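You operate a simulated robot arm through the tools that you are given. There is no shell and no other tool.

You are at the controls of a simulated robot arm. One attempt, no reset.

JOB
Seat the green mould on the card drain grate, add two pinches of petals, then pump the bellows three times.
Fine: slide the purple box over it, one press of its white key a pinch, park the box again; other moulds and controls stay. Where these are worked on the way, their far stop is far enough and under half their travel is too little: purple box.

It is judged by the outcome, as a careful person would: the job done as asked, and still so three seconds after it is handed in. It fails if anything else is knocked over, pushed out of place, dropped, spilled or broken.

ROBOT AND FRAMES
A 6-joint arm with a two-finger gripper, fixed in place. Base frame: the origin is at the foot of the arm, x ahead of it, y to its left, z up; the work surface is at about z = 809. Readings come in mm, degrees, newtons and seconds.
Its first joint turns from -166.0 to 166.0 degrees. Payload 2.45 kg.
The tool frame sits at the grasp point between the pads (the TCP): z along the fingers, y along the line on which they close. The tips reach 20 mm beyond it. Largest opening 140 mm; the body of the gripper starts 168 mm behind the TCP.
Orientation is that of the tool frame in the base frame, as [roll, pitch, yaw] about the fixed x, y, z axes, in that order (R = Rz(yaw) Ry(pitch) Rx(roll)). With the fingers straight down and closing along the base's y, the tool's x points along the base's -x, its y along +y and its z along -z.

CONTROLS
- The arm moves only by the tool step_arm. Its argument "plan" is a list of rows, each a list of 3 entries, a list of its own where there are three numbers: the shift along the base's x, y, z in mm, then the turn, a rotation vector about the base's x, y, z in degrees, then the opening, from 0 (shut) to 1 (fully open). In form: [[[tx, ty, tz], [ax, ay, az], grip], ...]. A call has 1 to 20 rows; each row shifts and turns the commanded pose from where the row before left it. Rows are played at 5 a second. More than 50 mm and 8.6 degrees between two rows, or a gripper value outside its range, and nothing of the call is played. A pose out of reach is approached as far as the arm can. The call stops where the force on the tool passes 90 N (or 10 N more than at its start, if that is more) or the arm is blocked; 0.2 s more then pass. Each finger travels about 45 mm/s and halts on what it meets, pressing with about 33 N; the grip force reading is that of the motor and also rises with nothing between the fingers. The clock runs only during rows and for 0.2 s after the last one: add rows that do not move to give the fingers time. The reply holds the time, the measured pose of the TCP, the force on the tool along the base axes, the opening and the grip force, in the units named above and with some noise, with the torque about the TCP (base axes, N m) and any sound that the robot's microphone picked up.
- Cameras (640 x 400 px; columns grow to the right, rows downward): "scene" is fixed at [398.2, -497.9, 1483]; the picture's right is [0.88, -0.47, 0.00], its down [-0.23, -0.43, -0.87] and it looks along [0.41, 0.77, -0.49] (base axes); focal length 331 px, centre (320, 200). "wrist" rides on the gripper at [78, 11, -209] in the tool frame; the picture's right is [-0.14, 0.99, 0.00], its down [-0.92, -0.13, -0.37] and it looks along [-0.36, -0.05, 0.93] (tool axes); focal length 280 px, centre (320, 200). There is no depth. A picture from a camera that has moved, and an enlarged one, comes with that camera's place and axes in the base frame and with its lens.
- get_image(camera): a new picture of that camera. It takes no simulated time.
- zoom(camera, box): a new picture of the part [left, top, right, bottom] of that camera's present view, enlarged. It takes no simulated time.
- hand_in(): hands the job in; it is judged then, once.

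Nothing tells you positions but the pictures and the camera data. Unless the task says otherwise, let go and move clear before handing in.

The tools are called after ">>>" as a command line: name --argument value ..., lists and objects as JSON in quotes. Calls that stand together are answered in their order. step_arm: Moves the arm, as the interface text tells. Its arguments: {"type":"object","properties":{"plan":{"type":"array","items":{"type":"array"}}},"required":["plan"]} The other tools are called the same way: get_image (camera) takes a picture; zoom (camera, box) takes an enlarged picture of a part of a camera's view; hand_in () hands the job in.

At the start:

```text
clock: 0.0
ee_pos: [366.0, 570.8, 1283.1]
tcp_rot: [180.0, -0.1, 180.0]
ft_force: [-0.5, 0.2, 0.0]
ft_torque: [0.02, -0.02, -0.03]
width: 140.0
grip_force: 0.1
```

scene: 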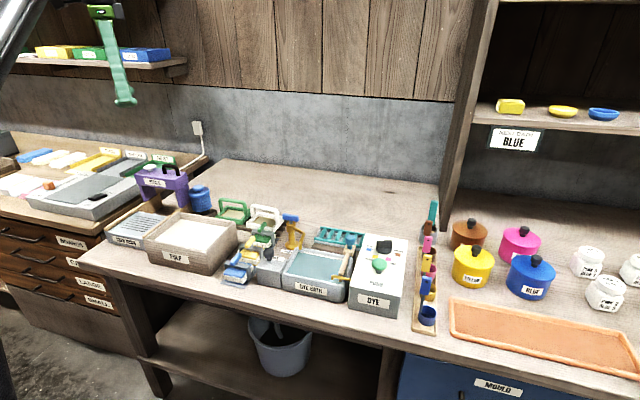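
wrist: 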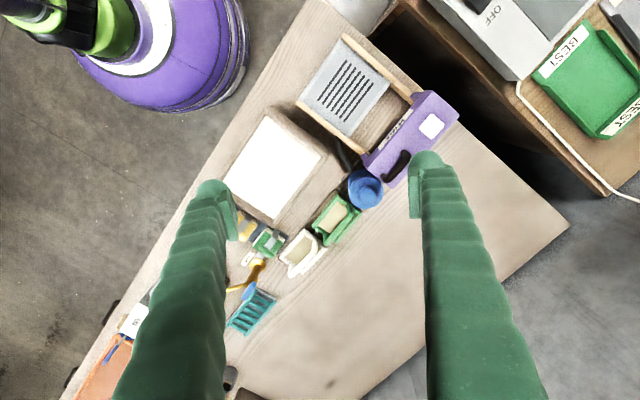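

I see a bench with a drain grate at the left, a purple box behind it, a pulp vat, green and white moulds and other tools. I'll zoom in before moving anything.

>>> zoom --camera "scene" --box '[90, 140, 330, 290]'

>>> zoom --camera "wrist" --box '[200, 10, 480, 185]'

>>> zoom --camera "wrist" --box '[210, 160, 450, 310]'

>>> zoom --camera "scene" --box '[220, 200, 440, 337]'

>>> zoom --camera "scene" --box '[0, 120, 220, 258]'

```text
2.67 times, centred on (210, 215) of scene
camera zoom: at [398.2, -497.9, 1483.0], right [0.88, -0.47, 0.0], down [-0.23, -0.43, -0.87], along [0.41, 0.77, -0.49], focal length 883 px, centre (613, 160)
```

zoom: 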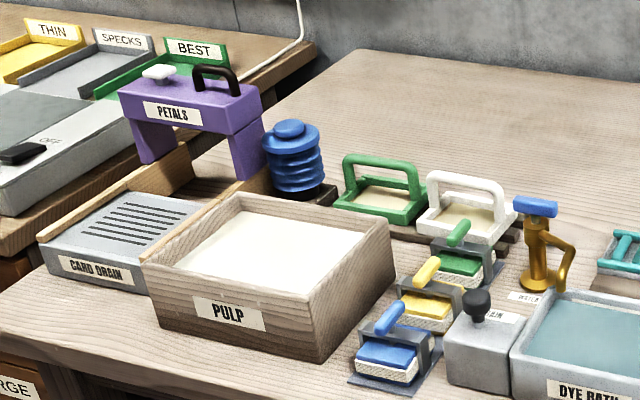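

```text
2.29 times, centred on (340, 98) of wrist
camera zoom: at [289.5, 581.9, 1491.7], right [0.14, 0.99, 0.0], down [0.92, -0.13, 0.37], along [0.36, -0.05, -0.93], focal length 641 px, centre (274, 434)
```

zoom: 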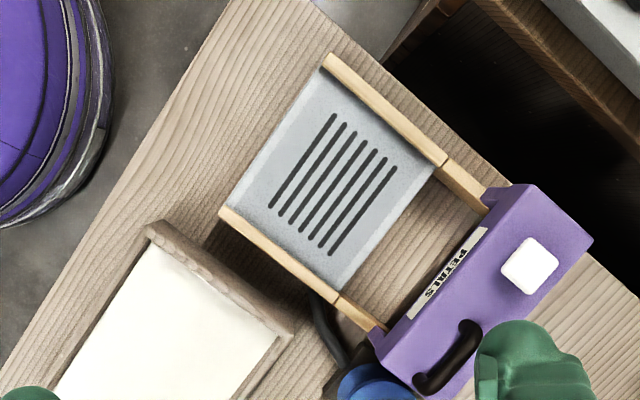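

```text
2.67 times, centred on (330, 235) of wrist
camera zoom: at [289.5, 581.9, 1491.7], right [0.14, 0.99, 0.0], down [0.92, -0.13, 0.37], along [0.36, -0.05, -0.93], focal length 748 px, centre (293, 107)
```

zoom: 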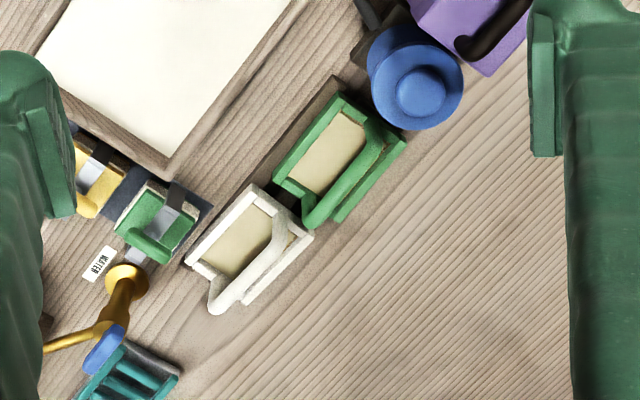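

```text
2.91 times, centred on (330, 268) of scene
camera zoom: at [398.2, -497.9, 1483.0], right [0.88, -0.47, 0.0], down [-0.23, -0.43, -0.87], along [0.41, 0.77, -0.49], focal length 964 px, centre (291, 1)
```

zoom: 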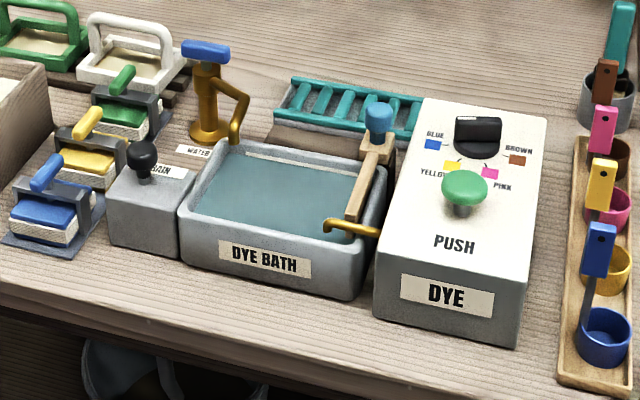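

```text
2.90 times, centred on (110, 189) of scene
camera zoom: at [398.2, -497.9, 1483.0], right [0.88, -0.47, 0.0], down [-0.23, -0.43, -0.87], along [0.41, 0.77, -0.49], focal length 960 px, centre (929, 232)
```

zoom: 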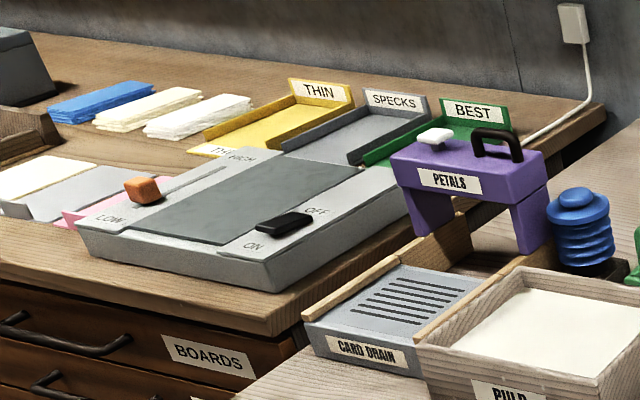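

The green mould appears to be near (608, 580). The grate is near (290, 630), and the purple gantry sits behind it on rails near (393, 738). The bench runs at 45° to the base. I'll go over the mould for a closer look.

>>> step_arm --plan '[[[39, 2, -20], [0, 0, 0], 1], [[39, 2, -20], [0, 0, 0], 1], [[39, 2, -20], [0, 0, 0], 1], [[39, 2, -20], [0, 0, 0], 1], [[39, 2, -20], [0, 0, 0], 1], [[39, 2, -20], [0, 0, 0], 1], [[0, 0, 0], [0, 0, 0], 1]]'

>>> get_image --camera "wrist"

>>> zoom --camera "wrist" --box '[200, 125, 440, 275]'

>>> get_image --camera "scene"

```text
clock: 1.6
ee_pos: [600.8, 581.5, 1163.1]
tcp_rot: [-180.0, 0.1, 180.0]
ft_force: [0.5, 0.2, 0.5]
ft_torque: [0.0, 0.01, 0.0]
width: 139.9
grip_force: 0.0
```

```text
taken
camera wrist: at [524.3, 592.4, 1370.7], right [0.14, 0.99, 0.0], down [0.92, -0.13, 0.37], along [0.36, -0.05, -0.93], focal length 280 px, centre (320, 200)
```

wrist: 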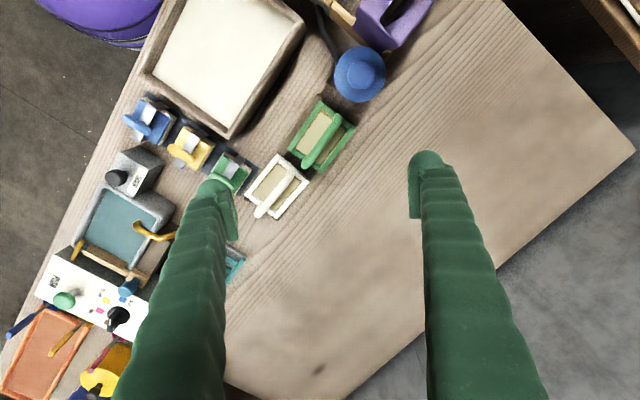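

```text
2.67 times, centred on (320, 200) of wrist
camera zoom: at [524.3, 592.4, 1370.7], right [0.14, 0.99, 0.0], down [0.92, -0.13, 0.37], along [0.36, -0.05, -0.93], focal length 748 px, centre (320, 200)
```

zoom: 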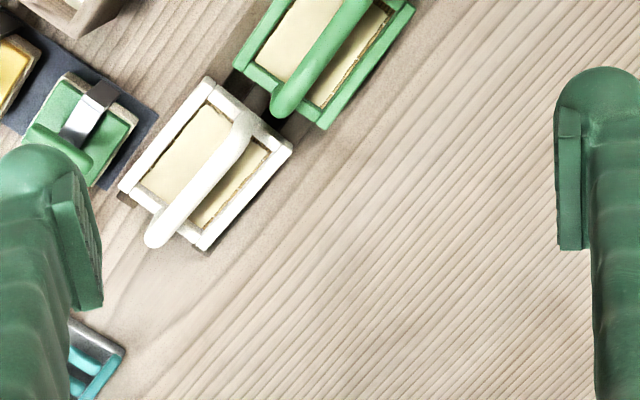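

```text
taken
```

scene: 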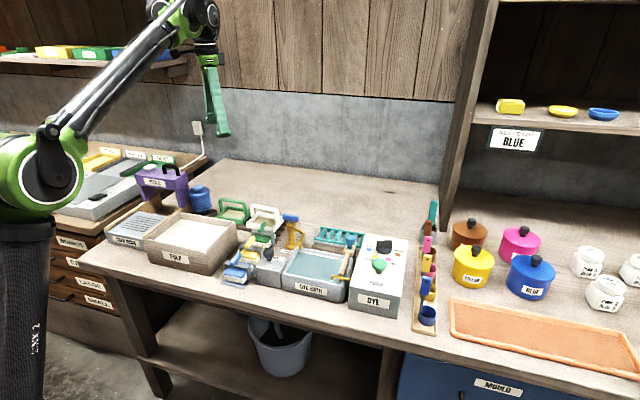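

The green mould is at about (608, 581), with its arch handle running along the bench. I'll turn the gripper 45° so the fingers close across the handle, and come lower.

>>> step_arm --plan '[[[1, 0, -18], [0, 0, -7.5], 1], [[1, 0, -18], [0, 0, -7.5], 1], [[1, 0, -18], [0, 0, -7.5], 1], [[1, 0, -18], [0, 0, -7.5], 1], [[1, 0, -18], [0, 0, -7.5], 1], [[2, 0, -18], [0, 0, -7.5], 1], [[0, 0, 0], [0, 0, 0], 1]]'

>>> get_image --camera "wrist"

>>> zoom --camera "wrist" --box '[220, 75, 420, 200]'

>>> zoom --camera "scene" --box '[180, 170, 310, 251]'

```text
clock: 3.2
ee_pos: [609.5, 584.4, 1054.1]
tcp_rot: [-180.0, 0.0, 134.9]
ft_force: [0.0, 0.0, -0.6]
ft_torque: [0.02, -0.05, 0.01]
width: 140.2
grip_force: 0.0
```

```text
taken
camera wrist: at [562.8, 647.1, 1262.8], right [0.8, 0.6, 0.0], down [0.56, -0.74, 0.37], along [0.22, -0.29, -0.93], focal length 280 px, centre (320, 200)
```

wrist: 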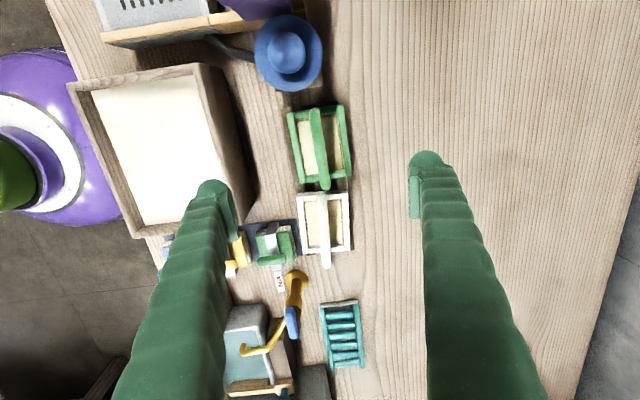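

```text
3.20 times, centred on (320, 138) of wrist
camera zoom: at [562.8, 647.1, 1262.8], right [0.8, 0.6, 0.0], down [0.56, -0.74, 0.37], along [0.22, -0.29, -0.93], focal length 897 px, centre (320, 400)
```

zoom: 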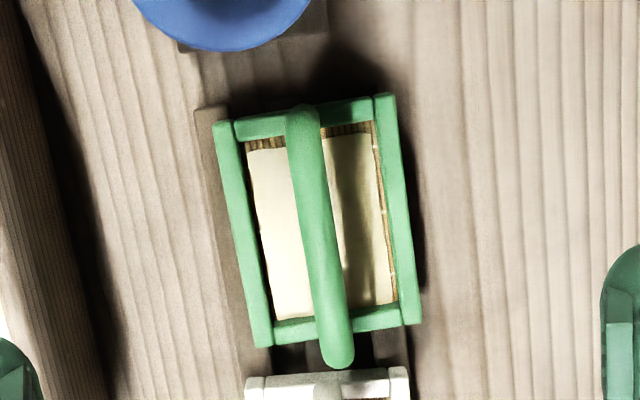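

```text
4.92 times, centred on (245, 210) of scene
camera zoom: at [398.2, -497.9, 1483.0], right [0.88, -0.47, 0.0], down [-0.23, -0.43, -0.87], along [0.41, 0.77, -0.49], focal length 1631 px, centre (689, 148)
```

zoom: 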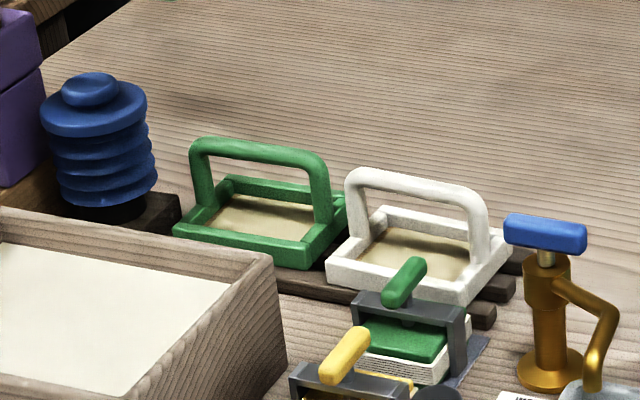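

The mould's frame is about 108 × 82 mm, centred near (610, 585), and the handle bar is at z≈883. Next I'll look at the grate and the purple box from closer.

>>> step_arm --plan '[[[-35, 9, 12], [0, 0, 0], 1], [[-35, 9, 12], [0, 0, 0], 1], [[-35, 9, 12], [0, 0, 0], 1], [[-35, 9, 12], [0, 0, 0], 1], [[-35, 9, 12], [0, 0, 0], 1], [[-35, 9, 12], [0, 0, 0], 1], [[-35, 9, 12], [0, 0, 0], 1], [[-25, 9, 12], [0, 0, 0], 1], [[0, 0, 0], [0, 0, 0], 1]]'

>>> get_image --camera "wrist"

>>> zoom --camera "wrist" --box '[200, 50, 440, 200]'

>>> zoom --camera "scene" --box '[95, 150, 225, 251]'

```text
clock: 5.2
ee_pos: [338.9, 653.1, 1150.7]
tcp_rot: [-180.0, 0.0, 135.0]
ft_force: [-0.5, 0.2, 0.4]
ft_torque: [0.0, 0.0, 0.0]
width: 140.1
grip_force: 0.1
```

```text
taken
camera wrist: at [292.5, 716.2, 1359.4], right [0.8, 0.6, 0.0], down [0.56, -0.74, 0.37], along [0.22, -0.29, -0.93], focal length 280 px, centre (320, 200)
```

wrist: 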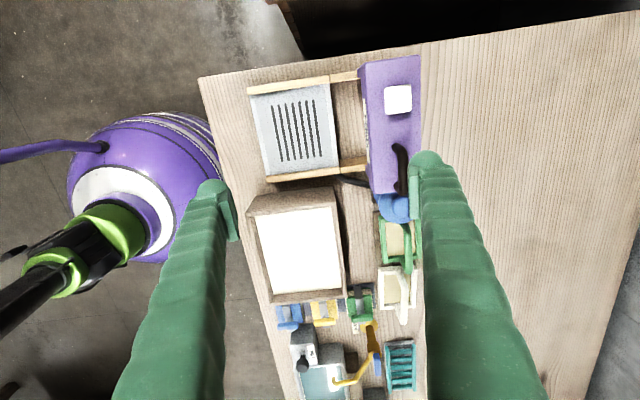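

```text
2.67 times, centred on (320, 125) of wrist
camera zoom: at [292.5, 716.2, 1359.4], right [0.8, 0.6, 0.0], down [0.56, -0.74, 0.37], along [0.22, -0.29, -0.93], focal length 748 px, centre (320, 400)
```

zoom: 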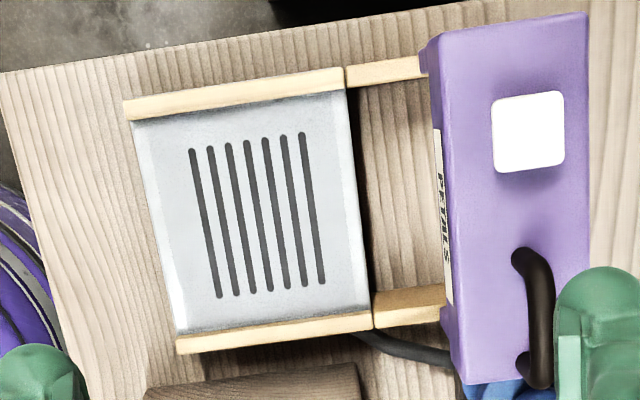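

```text
3.96 times, centred on (160, 200) of scene
camera zoom: at [398.2, -497.9, 1483.0], right [0.88, -0.47, 0.0], down [-0.23, -0.43, -0.87], along [0.41, 0.77, -0.49], focal length 1312 px, centre (954, 198)
```

zoom: 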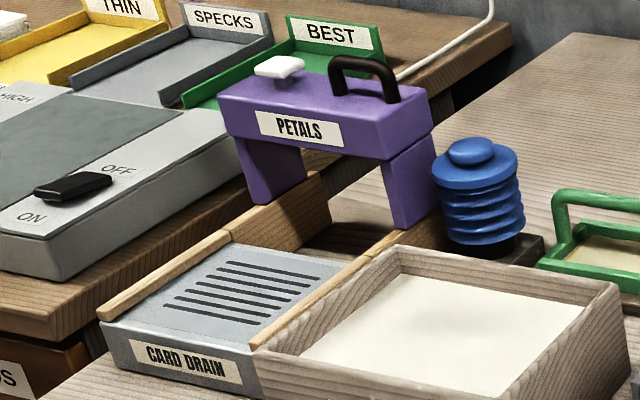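

The grate plate spans about 144 × 134 mm between its rails at z≈850. I'll measure the gantry opening more closely, because the mould's handle has to pass under it.

>>> zoom --camera "scene" --box '[130, 155, 220, 211]'

>>> zoom --camera "wrist" --box '[320, 40, 448, 120]'

>>> zoom --camera "wrist" --box '[320, 130, 448, 210]'

```text
7.11 times, centred on (175, 183) of scene
camera zoom: at [398.2, -497.9, 1483.0], right [0.88, -0.47, 0.0], down [-0.23, -0.43, -0.87], along [0.41, 0.77, -0.49], focal length 2356 px, centre (1351, 321)
```

zoom: 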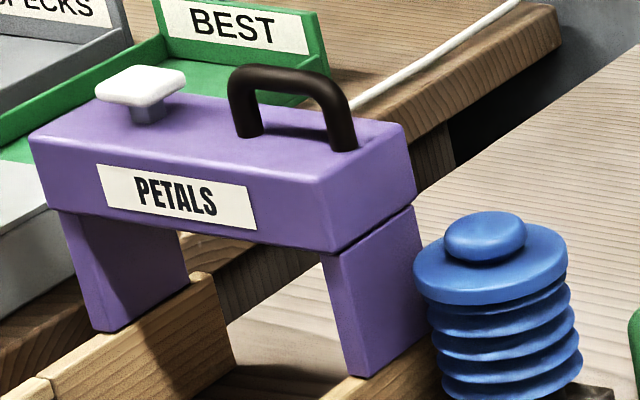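

```text
5.00 times, centred on (384, 80) of wrist
camera zoom: at [292.5, 716.2, 1359.4], right [0.8, 0.6, 0.0], down [0.56, -0.74, 0.37], along [0.22, -0.29, -0.93], focal length 1402 px, centre (0, 800)
```

zoom: 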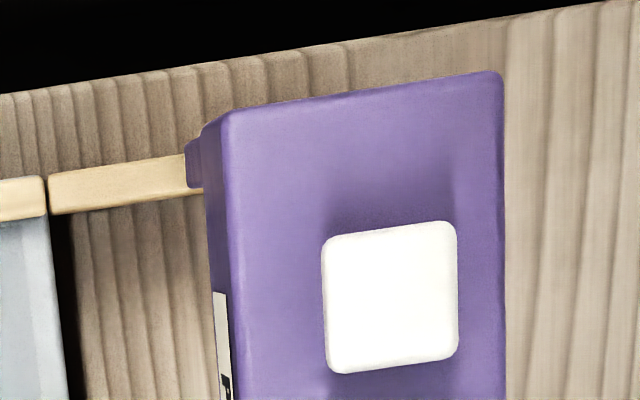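

```text
5.00 times, centred on (384, 170) of wrist
camera zoom: at [292.5, 716.2, 1359.4], right [0.8, 0.6, 0.0], down [0.56, -0.74, 0.37], along [0.22, -0.29, -0.93], focal length 1402 px, centre (0, 350)
```

zoom: 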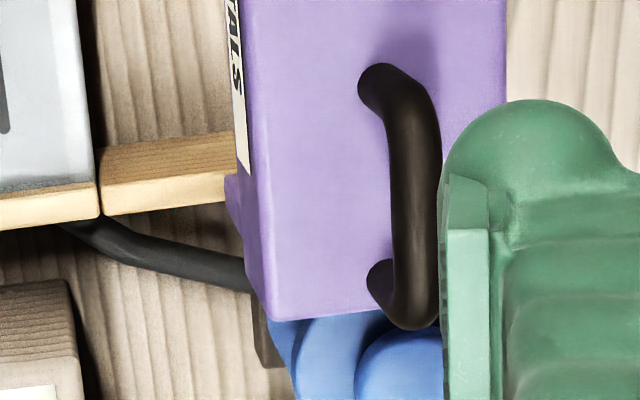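

The gantry's underside is at z≈942 and its top at 980. The grate is at z≈850 and the mould stands 70 mm high, so it will pass under. I'll go above the mould's handle with the fingers partly closed.

>>> step_arm --plan '[[[33.9, -8.4, 0], [0, 0, 0], 1], [[33.9, -8.4, -10], [0, 0, 0], 0.8], [[33.9, -8.4, -20], [0, 0, 0], 0.6], [[33.9, -8.4, -20], [0, 0, 0], 0.43], [[33.9, -8.4, -20], [0, 0, 0], 0.43], [[33.9, -8.4, -25], [0, 0, 0], 0.43], [[33.9, -8.4, -25], [0, 0, 0], 0.43], [[33.9, -8.4, -30], [0, 0, 0], 0.43], [[0, 0, -20], [0, 0, 0], 0.43], [[0, 0, -20], [0, 0, 0], 0.43], [[0, 0, 0], [0, 0, 0], 0.43]]'

>>> get_image --camera "wrist"

>>> zoom --camera "scene" --box '[180, 140, 310, 251]'

```text
clock: 7.6
ee_pos: [606.5, 588.8, 961.6]
tcp_rot: [-180.0, 0.1, 135.0]
ft_force: [0.2, -0.4, 0.1]
ft_torque: [0.01, 0.03, -0.03]
width: 60.2
grip_force: 0.1
```

```text
taken
camera wrist: at [560.0, 651.5, 1170.1], right [0.8, 0.6, 0.0], down [0.56, -0.74, 0.37], along [0.22, -0.29, -0.93], focal length 280 px, centre (320, 200)
```

wrist: 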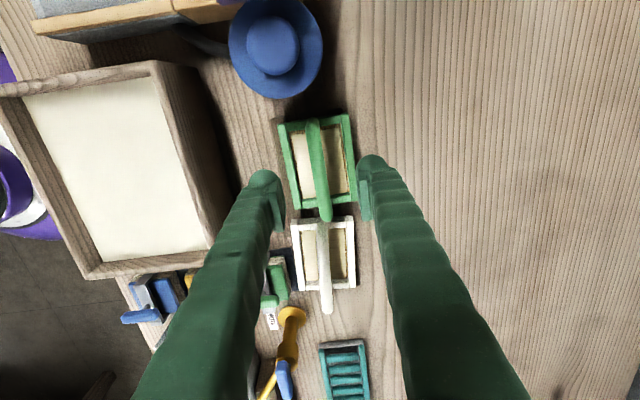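

```text
3.60 times, centred on (245, 196) of scene
camera zoom: at [398.2, -497.9, 1483.0], right [0.88, -0.47, 0.0], down [-0.23, -0.43, -0.87], along [0.41, 0.77, -0.49], focal length 1194 px, centre (590, 216)
```

zoom: 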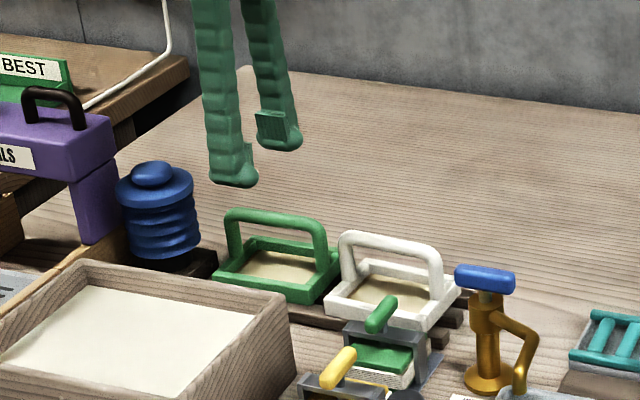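

The fingers are centred over the handle, so I'll descend and close on it.

>>> step_arm --plan '[[[0, 0, -20], [0, 0, 0], 0.43], [[0, 0, -20], [0, 0, 0], 0.43], [[0, 0, -20], [0, 0, 0], 0.43], [[0, 0, -18], [0, 0, 0], 0.43], [[0, 0, 0], [0, 0, 0], 0.43], [[0, 0, 0], [0, 0, 0], 0.2], [[0, 0, 0], [0, 0, 0], 0.1], [[0, 0, 0], [0, 0, 0], 0], [[0, 0, 0], [0, 0, 0], 0], [[0, 0, 0], [0, 0, 0], 0], [[0, 0, 0], [0, 0, 0], 0]]'

>>> get_image --camera "wrist"

>>> zoom --camera "scene" --box '[180, 140, 310, 251]'

```text
clock: 10.0
ee_pos: [609.6, 587.7, 882.1]
tcp_rot: [179.9, -0.1, 134.9]
ft_force: [-0.8, -0.3, 0.2]
ft_torque: [0.01, -0.01, -0.01]
width: 9.7
grip_force: 33.2
```

```text
taken
camera wrist: at [562.0, 651.5, 1090.3], right [0.8, 0.6, 0.0], down [0.56, -0.74, 0.37], along [0.22, -0.29, -0.93], focal length 280 px, centre (320, 200)
```

wrist: 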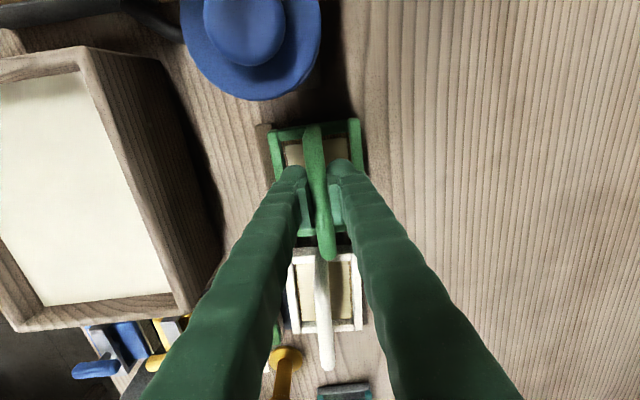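

```text
3.60 times, centred on (245, 196) of scene
camera zoom: at [398.2, -497.9, 1483.0], right [0.88, -0.47, 0.0], down [-0.23, -0.43, -0.87], along [0.41, 0.77, -0.49], focal length 1194 px, centre (590, 216)
```

zoom: 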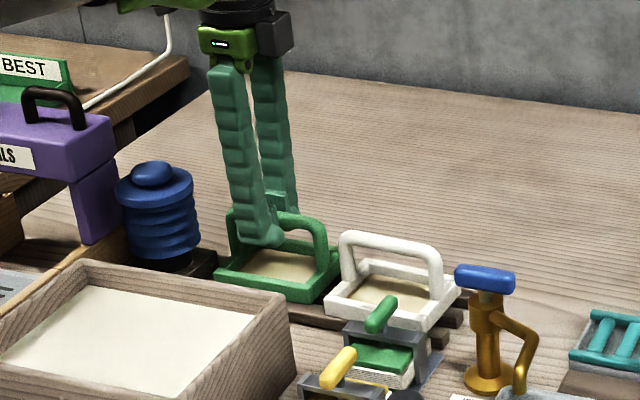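

The grip is firm, so I'll lift the mould straight up and check it.

>>> step_arm --plan '[[[0, 0, 5], [0, 0, 0], 0], [[0, 0, 10], [0, 0, 0], 0], [[0, 0, 20], [0, 0, 0], 0], [[0, 0, 25], [0, 0, 0], 0], [[0, 0, 30], [0, 0, 0], 0], [[0, 0, 30], [0, 0, 0], 0], [[0, 0, 30], [0, 0, 0], 0], [[0, 0, 30], [0, 0, 0], 0], [[0, 0, 25], [0, 0, 0], 0], [[0, 0, 15], [0, 0, 0], 0], [[0, 0, 0], [0, 0, 0], 0], [[0, 0, 0], [0, 0, 0], 0]]'

>>> get_image --camera "wrist"

>>> get_image --camera "scene"

```text
clock: 12.6
ee_pos: [609.3, 585.8, 1103.2]
tcp_rot: [-180.0, 0.0, 135.0]
ft_force: [0.0, 0.4, -1.0]
ft_torque: [-0.04, 0.02, -0.01]
width: 9.7
grip_force: 33.3
```

```text
taken
camera wrist: at [562.5, 648.3, 1311.2], right [0.8, 0.6, 0.0], down [0.56, -0.74, 0.37], along [0.22, -0.29, -0.93], focal length 280 px, centre (320, 200)
```

wrist: 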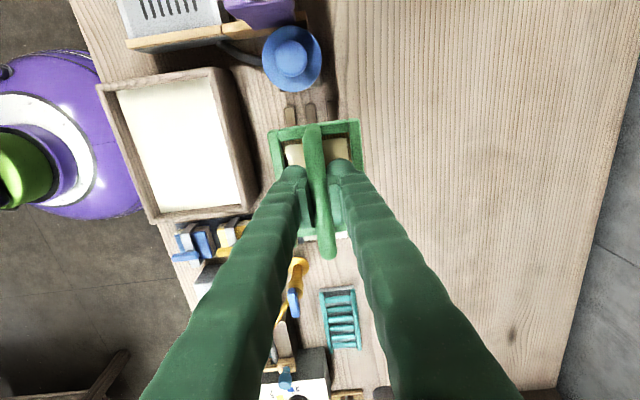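

```text
taken
```

scene: 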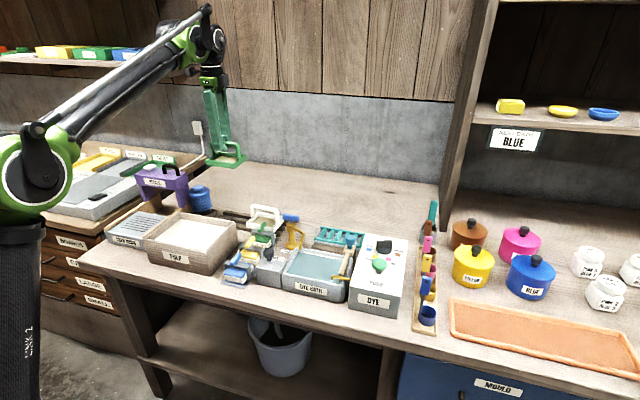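

The mould is in hand and hanging level. I'll carry it over the grate, staying high.

>>> step_arm --plan '[[[-10, 0, 0], [0, 0, 0], 0], [[-20, 2, 0], [0, 0, 0], 0], [[-27, 4, 0], [0, 0, 0], 0], [[-27, 4, 0], [0, 0, 0], 0], [[-27, 5, 0], [0, 0, 0], 0], [[-27, 5, 0], [0, 0, 0], 0], [[-27, 5, 0], [0, 0, 0], 0], [[-27, 5, 0], [0, 0, 0], 0], [[-27, 5, 0], [0, 0, 0], 0], [[-27, 5, 0], [0, 0, 0], 0], [[-27, 4, 0], [0, 0, 0], 0], [[-18, 3, 0], [0, 0, 0], 0], [[-10, 1, 0], [0, 0, 0], 0], [[-5.4, 0.6, 0], [0, 0, 0], 0], [[0, 0, 0], [0, 0, 0], 0], [[0, 0, 0], [0, 0, 0], 0]]'

>>> get_image --camera "wrist"

>>> get_image --camera "scene"

```text
clock: 16.0
ee_pos: [303.3, 636.1, 1102.7]
tcp_rot: [-180.0, -0.1, 135.0]
ft_force: [0.9, -0.8, -1.8]
ft_torque: [-0.02, 0.01, -0.01]
width: 9.6
grip_force: 32.9
```

```text
taken
camera wrist: at [256.2, 699.8, 1310.4], right [0.8, 0.6, 0.0], down [0.56, -0.74, 0.37], along [0.22, -0.29, -0.93], focal length 280 px, centre (320, 200)
```

wrist: 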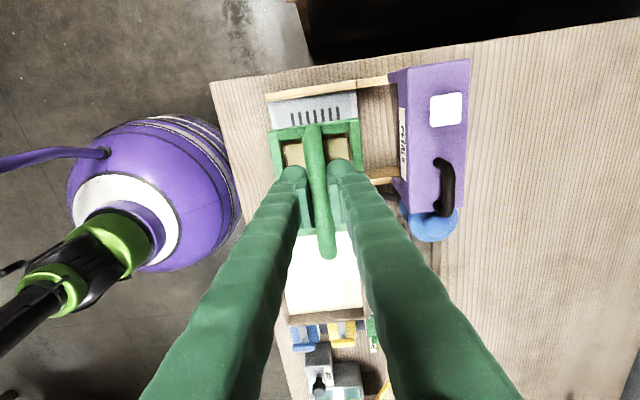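

```text
taken
```

scene: 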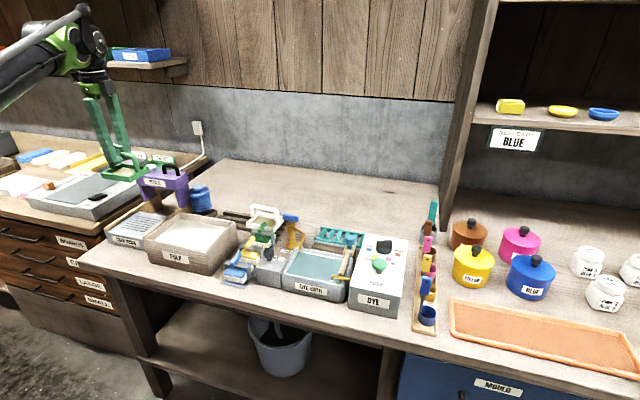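

Next I'll descend to just above the grate and check the alignment.

>>> step_arm --plan '[[[0, 0, -15], [0, 0, 0], 0], [[0, 0, -25], [0, 0, 0], 0], [[0, 0, -30], [0, 0, 0], 0], [[0, 0, -30], [0, 0, 0], 0], [[0, 0, -30], [0, 0, 0], 0], [[0, 0, -20], [0, 0, 0], 0], [[0, 0, -10], [0, 0, 0], 0], [[0, 0, -5], [0, 0, 0], 0], [[0, 0, 0], [0, 0, 0], 0], [[0, 0, 0], [0, 0, 0], 0]]'

>>> get_image --camera "wrist"

>>> zoom --camera "scene" --box '[85, 150, 245, 250]'

```text
clock: 18.2
ee_pos: [302.6, 636.9, 939.3]
tcp_rot: [179.9, -0.1, 135.0]
ft_force: [-2.1, -0.4, -0.8]
ft_torque: [0.0, -0.01, -0.02]
width: 9.9
grip_force: 32.7
```

```text
taken
camera wrist: at [255.3, 700.2, 1147.2], right [0.8, 0.6, 0.0], down [0.56, -0.74, 0.37], along [0.22, -0.29, -0.93], focal length 280 px, centre (320, 200)
```

wrist: 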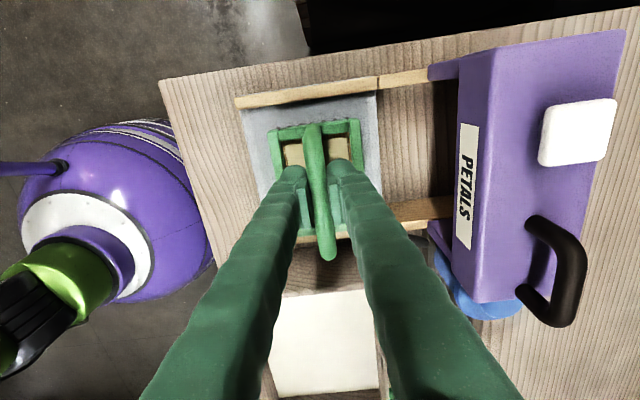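

```text
4.00 times, centred on (165, 200) of scene
camera zoom: at [398.2, -497.9, 1483.0], right [0.88, -0.47, 0.0], down [-0.23, -0.43, -0.87], along [0.41, 0.77, -0.49], focal length 1325 px, centre (940, 200)
```

zoom: 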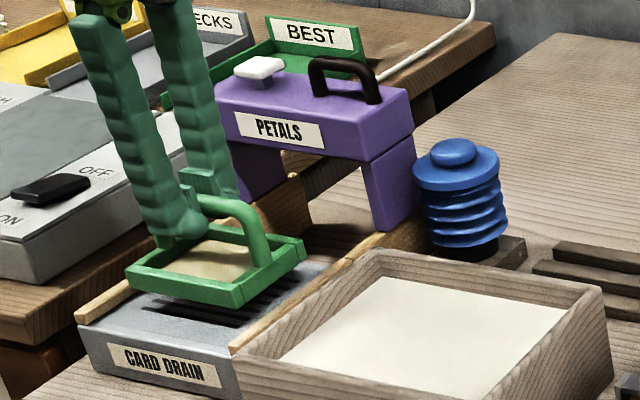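

The mould is centred over the grate with clear margins. I'll lower it gently until it touches.

>>> step_arm --plan '[[[0, 0, -8], [0, 0, 0], 0], [[0, 0, -6], [0, 0, 0], 0], [[0, 0, -4], [0, 0, 0], 0], [[0, 0, -3], [0, 0, 0], 0], [[0, 0, -2], [0, 0, 0], 0], [[0, 0, 0], [0, 0, 0], 0]]'

>>> zoom --camera "scene" --box '[95, 190, 175, 240]'

```text
clock: 19.6
ee_pos: [303.9, 636.0, 916.7]
tcp_rot: [179.9, -0.1, 134.9]
ft_force: [4.9, 10.9, 30.2]
ft_torque: [0.05, 0.0, 0.02]
width: 9.8
grip_force: 33.5
```

```text
8.00 times, centred on (135, 215) of scene
camera zoom: at [398.2, -497.9, 1483.0], right [0.88, -0.47, 0.0], down [-0.23, -0.43, -0.87], along [0.41, 0.77, -0.49], focal length 2650 px, centre (1800, 80)
```

zoom: 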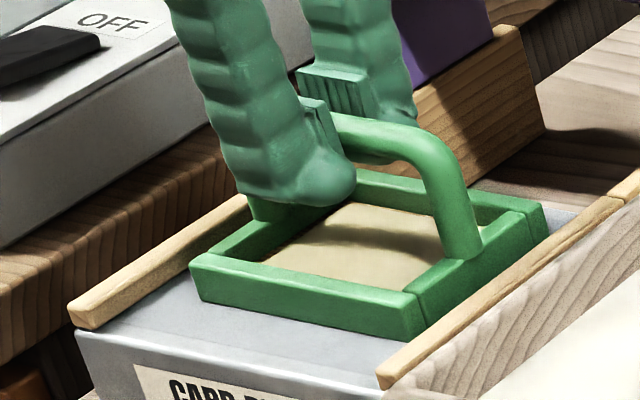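

It touched down at 30 N and is flat on the grate. I'll relieve the load, open, and rise clear.

>>> step_arm --plan '[[[0, 0, 1], [0, 0, 0], 0], [[0, 0, 0], [0, 0, 0], 0.1], [[0, 0, 0], [0, 0, 0], 0.2], [[0, 0, 0], [0, 0, 0], 0.35], [[0, 0, 0], [0, 0, 0], 0.35], [[0, 0, 0], [0, 0, 0], 0.35], [[0, 0, 10], [0, 0, 0], 0.35], [[0, 0, 20], [0, 0, 0], 0.35], [[0, 0, 30], [0, 0, 0], 0.35], [[0, 0, 40], [0, 0, 0], 0.35], [[0, 0, 40], [0, 0, 0], 0.35], [[0, 0, 40], [0, 0, 0], 0.35], [[0, 0, 0], [0, 0, 0], 0.35]]'

>>> get_image --camera "wrist"

>>> zoom --camera "scene" --box '[85, 150, 245, 250]'

```text
clock: 22.4
ee_pos: [300.5, 635.4, 1094.6]
tcp_rot: [180.0, -0.1, 135.0]
ft_force: [0.7, 0.4, -0.3]
ft_torque: [-0.03, 0.0, 0.02]
width: 49.0
grip_force: 0.0
```

```text
taken
camera wrist: at [254.2, 698.0, 1303.8], right [0.8, 0.6, 0.0], down [0.56, -0.74, 0.37], along [0.22, -0.29, -0.93], focal length 280 px, centre (320, 200)
```

wrist: 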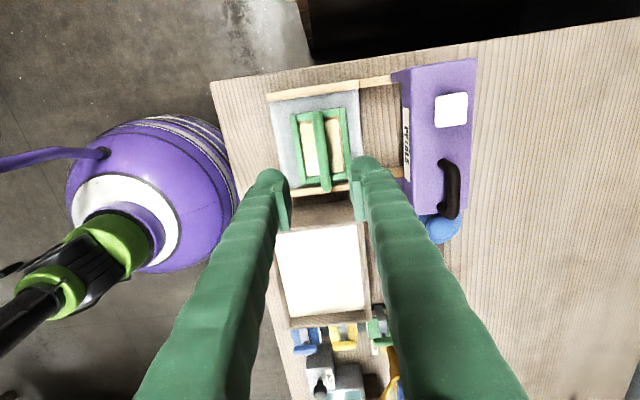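

```text
4.00 times, centred on (165, 200) of scene
camera zoom: at [398.2, -497.9, 1483.0], right [0.88, -0.47, 0.0], down [-0.23, -0.43, -0.87], along [0.41, 0.77, -0.49], focal length 1325 px, centre (940, 200)
```

zoom: 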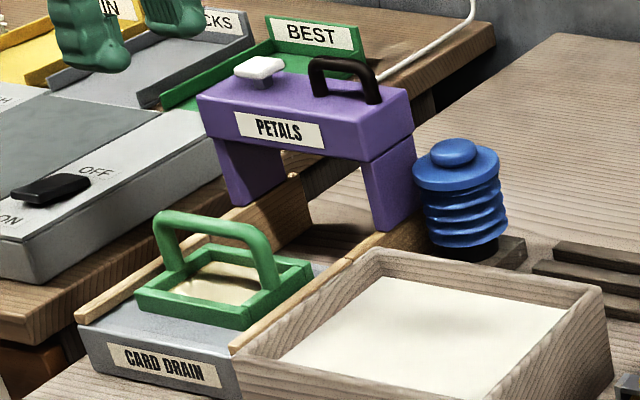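

The mould is seated with the gantry's path clear of it. Next I'll go above the purple box's black handle, with the fingers about 49 mm apart.

>>> step_arm --plan '[[[22, 11, 0], [0, 0, 0], 0.35], [[28, 13, 0], [0, 0, 0], 0.35], [[28, 13, 0], [0, 0, 0], 0.35], [[28, 13, 0], [0, 0, 0], 0.35], [[18, 9, 0], [0, 0, 0], 0.35], [[10.5, 5.5, 0], [0, 0, 0], 0.35], [[0, 0, -20], [0, 0, 0], 0.35], [[0, 0, 0], [0, 0, 0], 0.35]]'

>>> get_image --camera "wrist"

>>> zoom --camera "wrist" --box '[240, 100, 400, 200]'

>>> zoom --camera "scene" --box '[85, 120, 245, 220]'

```text
clock: 24.2
ee_pos: [436.2, 701.6, 1075.6]
tcp_rot: [180.0, 0.0, 135.0]
ft_force: [0.1, 0.8, -0.6]
ft_torque: [0.02, 0.01, -0.04]
width: 49.0
grip_force: 0.1
```

```text
taken
camera wrist: at [389.6, 764.4, 1283.6], right [0.8, 0.6, 0.0], down [0.56, -0.74, 0.37], along [0.22, -0.29, -0.93], focal length 280 px, centre (320, 200)
```

wrist: 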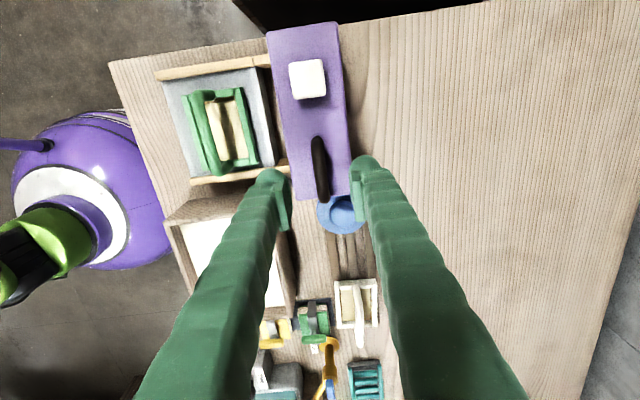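

```text
4.00 times, centred on (320, 150) of wrist
camera zoom: at [389.6, 764.4, 1283.6], right [0.8, 0.6, 0.0], down [0.56, -0.74, 0.37], along [0.22, -0.29, -0.93], focal length 1122 px, centre (320, 400)
```

zoom: 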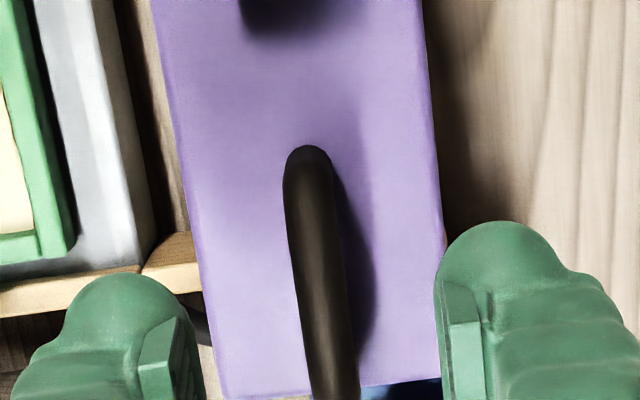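

```text
4.00 times, centred on (165, 170) of scene
camera zoom: at [398.2, -497.9, 1483.0], right [0.88, -0.47, 0.0], down [-0.23, -0.43, -0.87], along [0.41, 0.77, -0.49], focal length 1325 px, centre (940, 320)
```

zoom: 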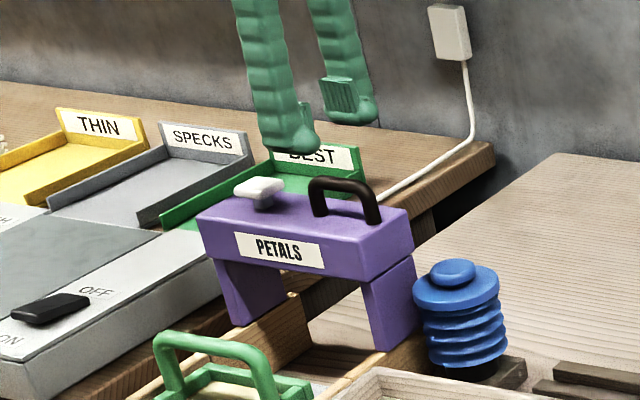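

The handle lies between the fingers at e2≈804, so I'll descend to z≈1014 and close.

>>> step_arm --plan '[[[-1.5, 1.5, -20], [0, 0, 0], 0.35], [[-1, 1, -20], [0, 0, 0], 0.35], [[0, 0, -15], [0, 0, 0], 0.35], [[0, 0, -7], [0, 0, 0], 0.35], [[0, 0, 0], [0, 0, 0], 0.35], [[0, 0, 0], [0, 0, 0], 0.2], [[0, 0, 0], [0, 0, 0], 0.1], [[0, 0, 0], [0, 0, 0], 0], [[0, 0, 0], [0, 0, 0], 0], [[0, 0, 0], [0, 0, 0], 0]]'

>>> get_image --camera "wrist"

>>> zoom --camera "scene" --box '[85, 120, 245, 220]'

```text
clock: 26.4
ee_pos: [433.6, 703.8, 1015.4]
tcp_rot: [-180.0, 0.0, 134.9]
ft_force: [1.3, 0.0, -4.6]
ft_torque: [-0.04, -0.06, 0.0]
width: 9.8
grip_force: 36.8
```

```text
taken
camera wrist: at [386.6, 765.6, 1224.1], right [0.8, 0.6, 0.0], down [0.56, -0.74, 0.37], along [0.22, -0.29, -0.93], focal length 280 px, centre (320, 200)
```

wrist: 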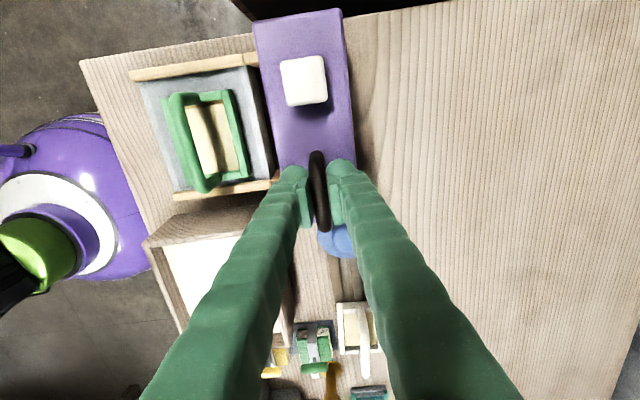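

```text
4.00 times, centred on (165, 170) of scene
camera zoom: at [398.2, -497.9, 1483.0], right [0.88, -0.47, 0.0], down [-0.23, -0.43, -0.87], along [0.41, 0.77, -0.49], focal length 1325 px, centre (940, 320)
```

zoom: 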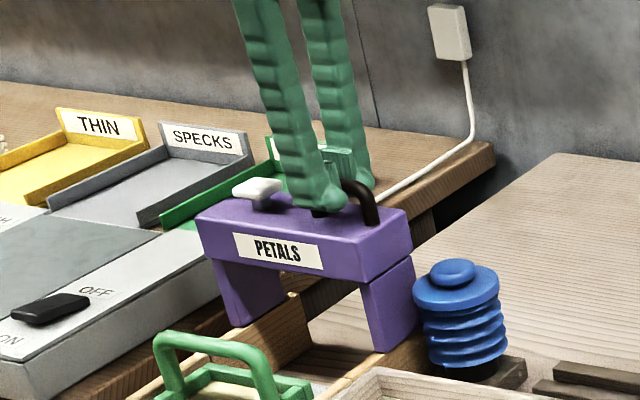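

The handle is held. I'll slide the gantry toward the front in small steps and watch the force.

>>> step_arm --plan '[[[-2, -2, 0], [0, 0, 0], 0], [[-5, -5, 0], [0, 0, 0], 0], [[-7.07, -7.07, 0], [0, 0, 0], 0], [[-7.07, -7.07, 0], [0, 0, 0], 0], [[-7.07, -7.07, 0], [0, 0, 0], 0], [[-7.07, -7.07, 0], [0, 0, 0], 0], [[-7.07, -7.07, 0], [0, 0, 0], 0], [[0, 0, 0], [0, 0, 0], 0]]'

>>> get_image --camera "wrist"

>>> zoom --camera "scene" --box '[85, 140, 245, 240]'

```text
clock: 28.2
ee_pos: [390.5, 661.1, 1014.3]
tcp_rot: [179.9, -0.1, 135.0]
ft_force: [-1.6, -1.6, -12.6]
ft_torque: [-0.16, -0.1, 0.04]
width: 9.3
grip_force: 36.9
```

```text
taken
camera wrist: at [344.7, 723.7, 1223.2], right [0.8, 0.6, 0.0], down [0.56, -0.74, 0.37], along [0.22, -0.29, -0.93], focal length 280 px, centre (320, 200)
```

wrist: 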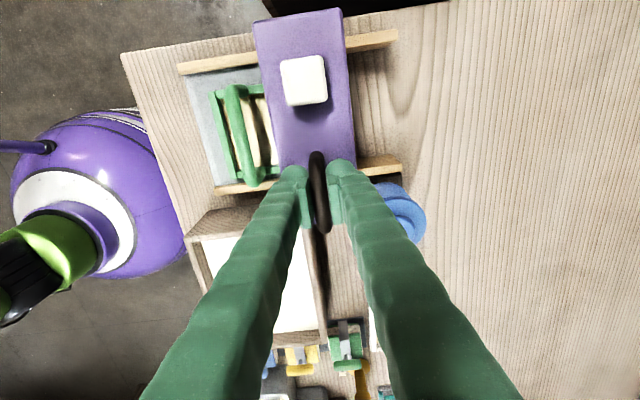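

```text
4.00 times, centred on (165, 190) of scene
camera zoom: at [398.2, -497.9, 1483.0], right [0.88, -0.47, 0.0], down [-0.23, -0.43, -0.87], along [0.41, 0.77, -0.49], focal length 1325 px, centre (940, 240)
```

zoom: 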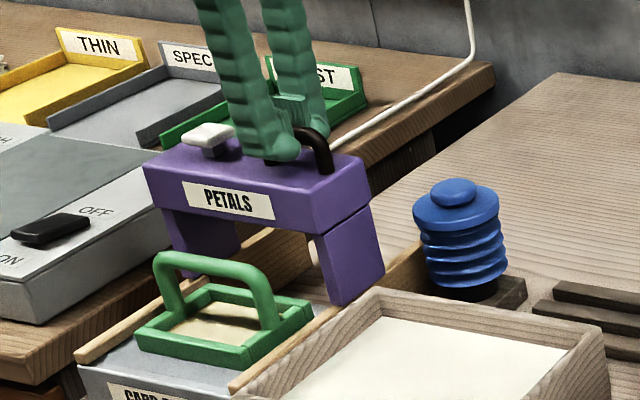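

It is sliding freely. I'll continue toward the far stop.

>>> step_arm --plan '[[[-7.07, -7.07, -0.8], [0, 0, 0], 0], [[-7.07, -7.07, 0], [0, 0, 0], 0], [[-7.07, -7.07, 0], [0, 0, 0], 0], [[-7.07, -7.07, 0], [0, 0, 0], 0], [[-7.07, -7.07, 0], [0, 0, 0], 0], [[-7.07, -7.07, 0], [0, 0, 0], 0], [[-7.07, -7.07, 0], [0, 0, 0], 0], [[0, 0, 0], [0, 0, 0], 0]]'

>>> get_image --camera "wrist"

>>> zoom --camera "scene" --box '[85, 140, 245, 240]'

```text
clock: 30.0
ee_pos: [341.6, 610.4, 1014.0]
tcp_rot: [179.9, 0.0, 135.0]
ft_force: [-6.7, 3.3, 22.5]
ft_torque: [0.21, 0.21, -0.03]
width: 8.9
grip_force: 36.3
```

```text
taken
camera wrist: at [295.2, 673.7, 1221.7], right [0.8, 0.6, 0.0], down [0.56, -0.74, 0.37], along [0.22, -0.29, -0.93], focal length 280 px, centre (320, 200)
```

wrist: 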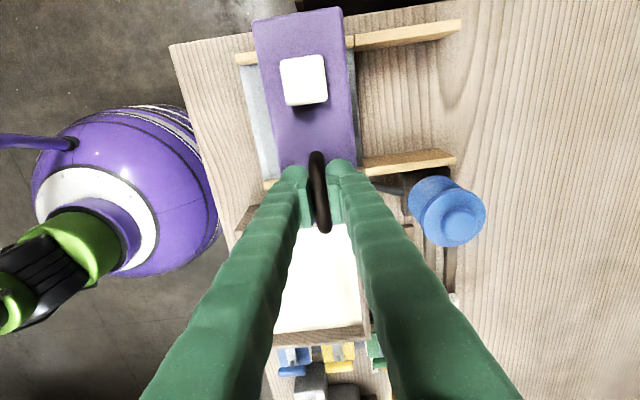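

```text
4.00 times, centred on (165, 190) of scene
camera zoom: at [398.2, -497.9, 1483.0], right [0.88, -0.47, 0.0], down [-0.23, -0.43, -0.87], along [0.41, 0.77, -0.49], focal length 1325 px, centre (940, 240)
```

zoom: 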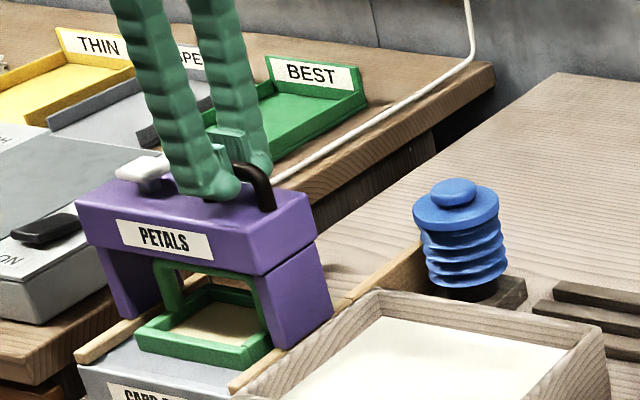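

The box is nearly over the mould. I'll ease on toward the stop in smaller steps.

>>> step_arm --plan '[[[-3, -3, 0.5], [0, 0, 0], 0], [[-3, -3, 0], [0, 0, 0], 0], [[-3, -3, 0], [0, 0, 0], 0], [[-3, -3, 0], [0, 0, 0], 0], [[0, 0, 0], [0, 0, 0], 0]]'

>>> zoom --camera "scene" --box '[85, 150, 205, 225]'

```text
clock: 31.2
ee_pos: [332.6, 601.0, 1013.2]
tcp_rot: [180.0, 0.0, 135.0]
ft_force: [10.6, 15.6, -21.7]
ft_torque: [-0.1, -0.2, -0.15]
width: 8.9
grip_force: 36.7
```

```text
5.33 times, centred on (145, 188) of scene
camera zoom: at [398.2, -497.9, 1483.0], right [0.88, -0.47, 0.0], down [-0.23, -0.43, -0.87], along [0.41, 0.77, -0.49], focal length 1767 px, centre (1253, 267)
```

zoom: 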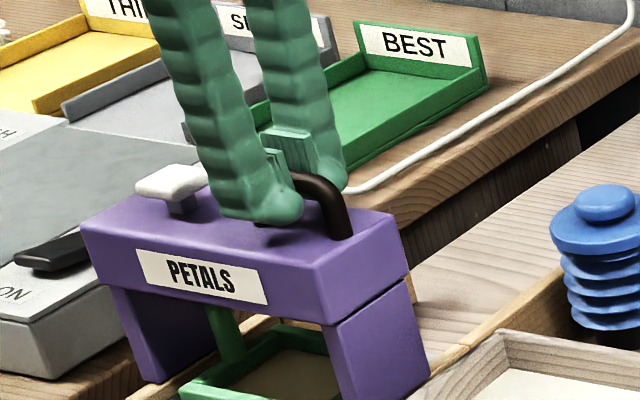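

Resistance is rising at e2≈660, which is probably the stop. I'll push slightly more to confirm.

>>> step_arm --plan '[[[-2, -2, 0], [0, 0, 0], 0], [[-2, -2, 0], [0, 0, 0], 0], [[0, 0, 0], [0, 0, 0], 0]]'

>>> get_image --camera "wrist"

```text
clock: 32.0
ee_pos: [331.9, 601.6, 1014.7]
tcp_rot: [179.3, 0.0, 134.8]
ft_force: [54.4, 53.7, 3.1]
ft_torque: [0.15, -0.11, -0.53]
width: 9.3
grip_force: 36.5
stopped in row 3: the force on the tool passed its limit at 91 N (the readings are from after the stop); the commanded pose is now the measured one
```

```text
taken
camera wrist: at [283.7, 661.8, 1221.8], right [0.8, 0.6, 0.01], down [0.56, -0.75, 0.37], along [0.23, -0.29, -0.93], focal length 280 px, centre (320, 200)
```

wrist: 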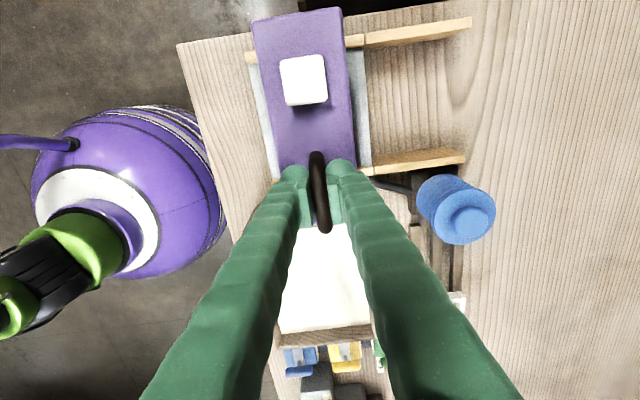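

The stop is confirmed by a hard halt at e2≈660, with the box centred over the mould. I'll ease off, release, and rise.

>>> step_arm --plan '[[[0.7, 0.7, 0], [0, 0, 0], 0], [[0, 0, 0], [0, 0, 0], 0.1], [[0, 0, 0], [0, 0, 0], 0.2], [[0, 0, 0], [0, 0, 0], 0.35], [[0, 0, 0], [0, 0, 0], 0.35], [[0, 0, 0], [0, 0, 0], 0.35], [[0, 0, 10], [0, 0, 0], 0.35], [[0, 0, 20], [0, 0, 0], 0.35], [[0, 0, 25], [-0.49, 0.5, 0.2], 0.35], [[0, 0, 0], [0, 0, 0], 0.2], [[0, 0, 0], [0, 0, 0], 0], [[0, 0, 0], [0, 0, 0], 0]]'

>>> get_image --camera "wrist"

>>> zoom --camera "scene" --box '[85, 150, 205, 225]'

```text
clock: 34.6
ee_pos: [329.5, 596.6, 1069.0]
tcp_rot: [-179.7, 0.0, 135.1]
ft_force: [0.0, 0.0, -0.6]
ft_torque: [-0.03, -0.01, 0.01]
width: 0.0
grip_force: 15.7
```

```text
taken
camera wrist: at [283.8, 660.2, 1277.1], right [0.8, 0.61, -0.01], down [0.56, -0.74, 0.37], along [0.22, -0.3, -0.93], focal length 280 px, centre (320, 200)
```

wrist: 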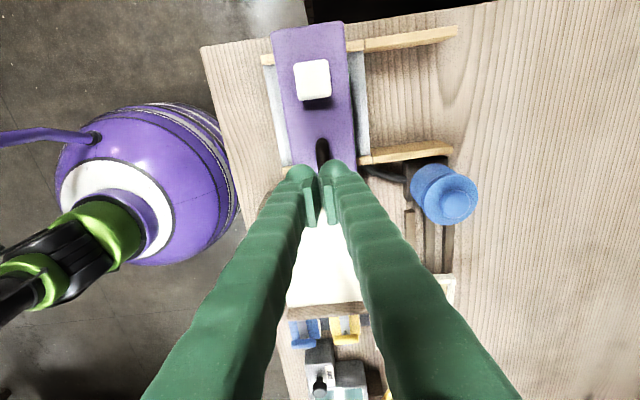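

```text
5.33 times, centred on (145, 188) of scene
camera zoom: at [398.2, -497.9, 1483.0], right [0.88, -0.47, 0.0], down [-0.23, -0.43, -0.87], along [0.41, 0.77, -0.49], focal length 1767 px, centre (1253, 267)
```

zoom: 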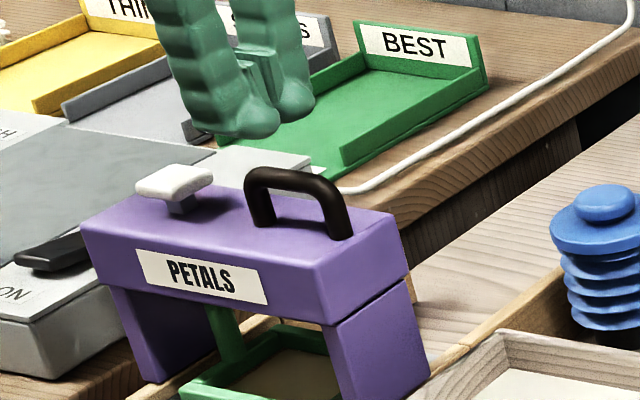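

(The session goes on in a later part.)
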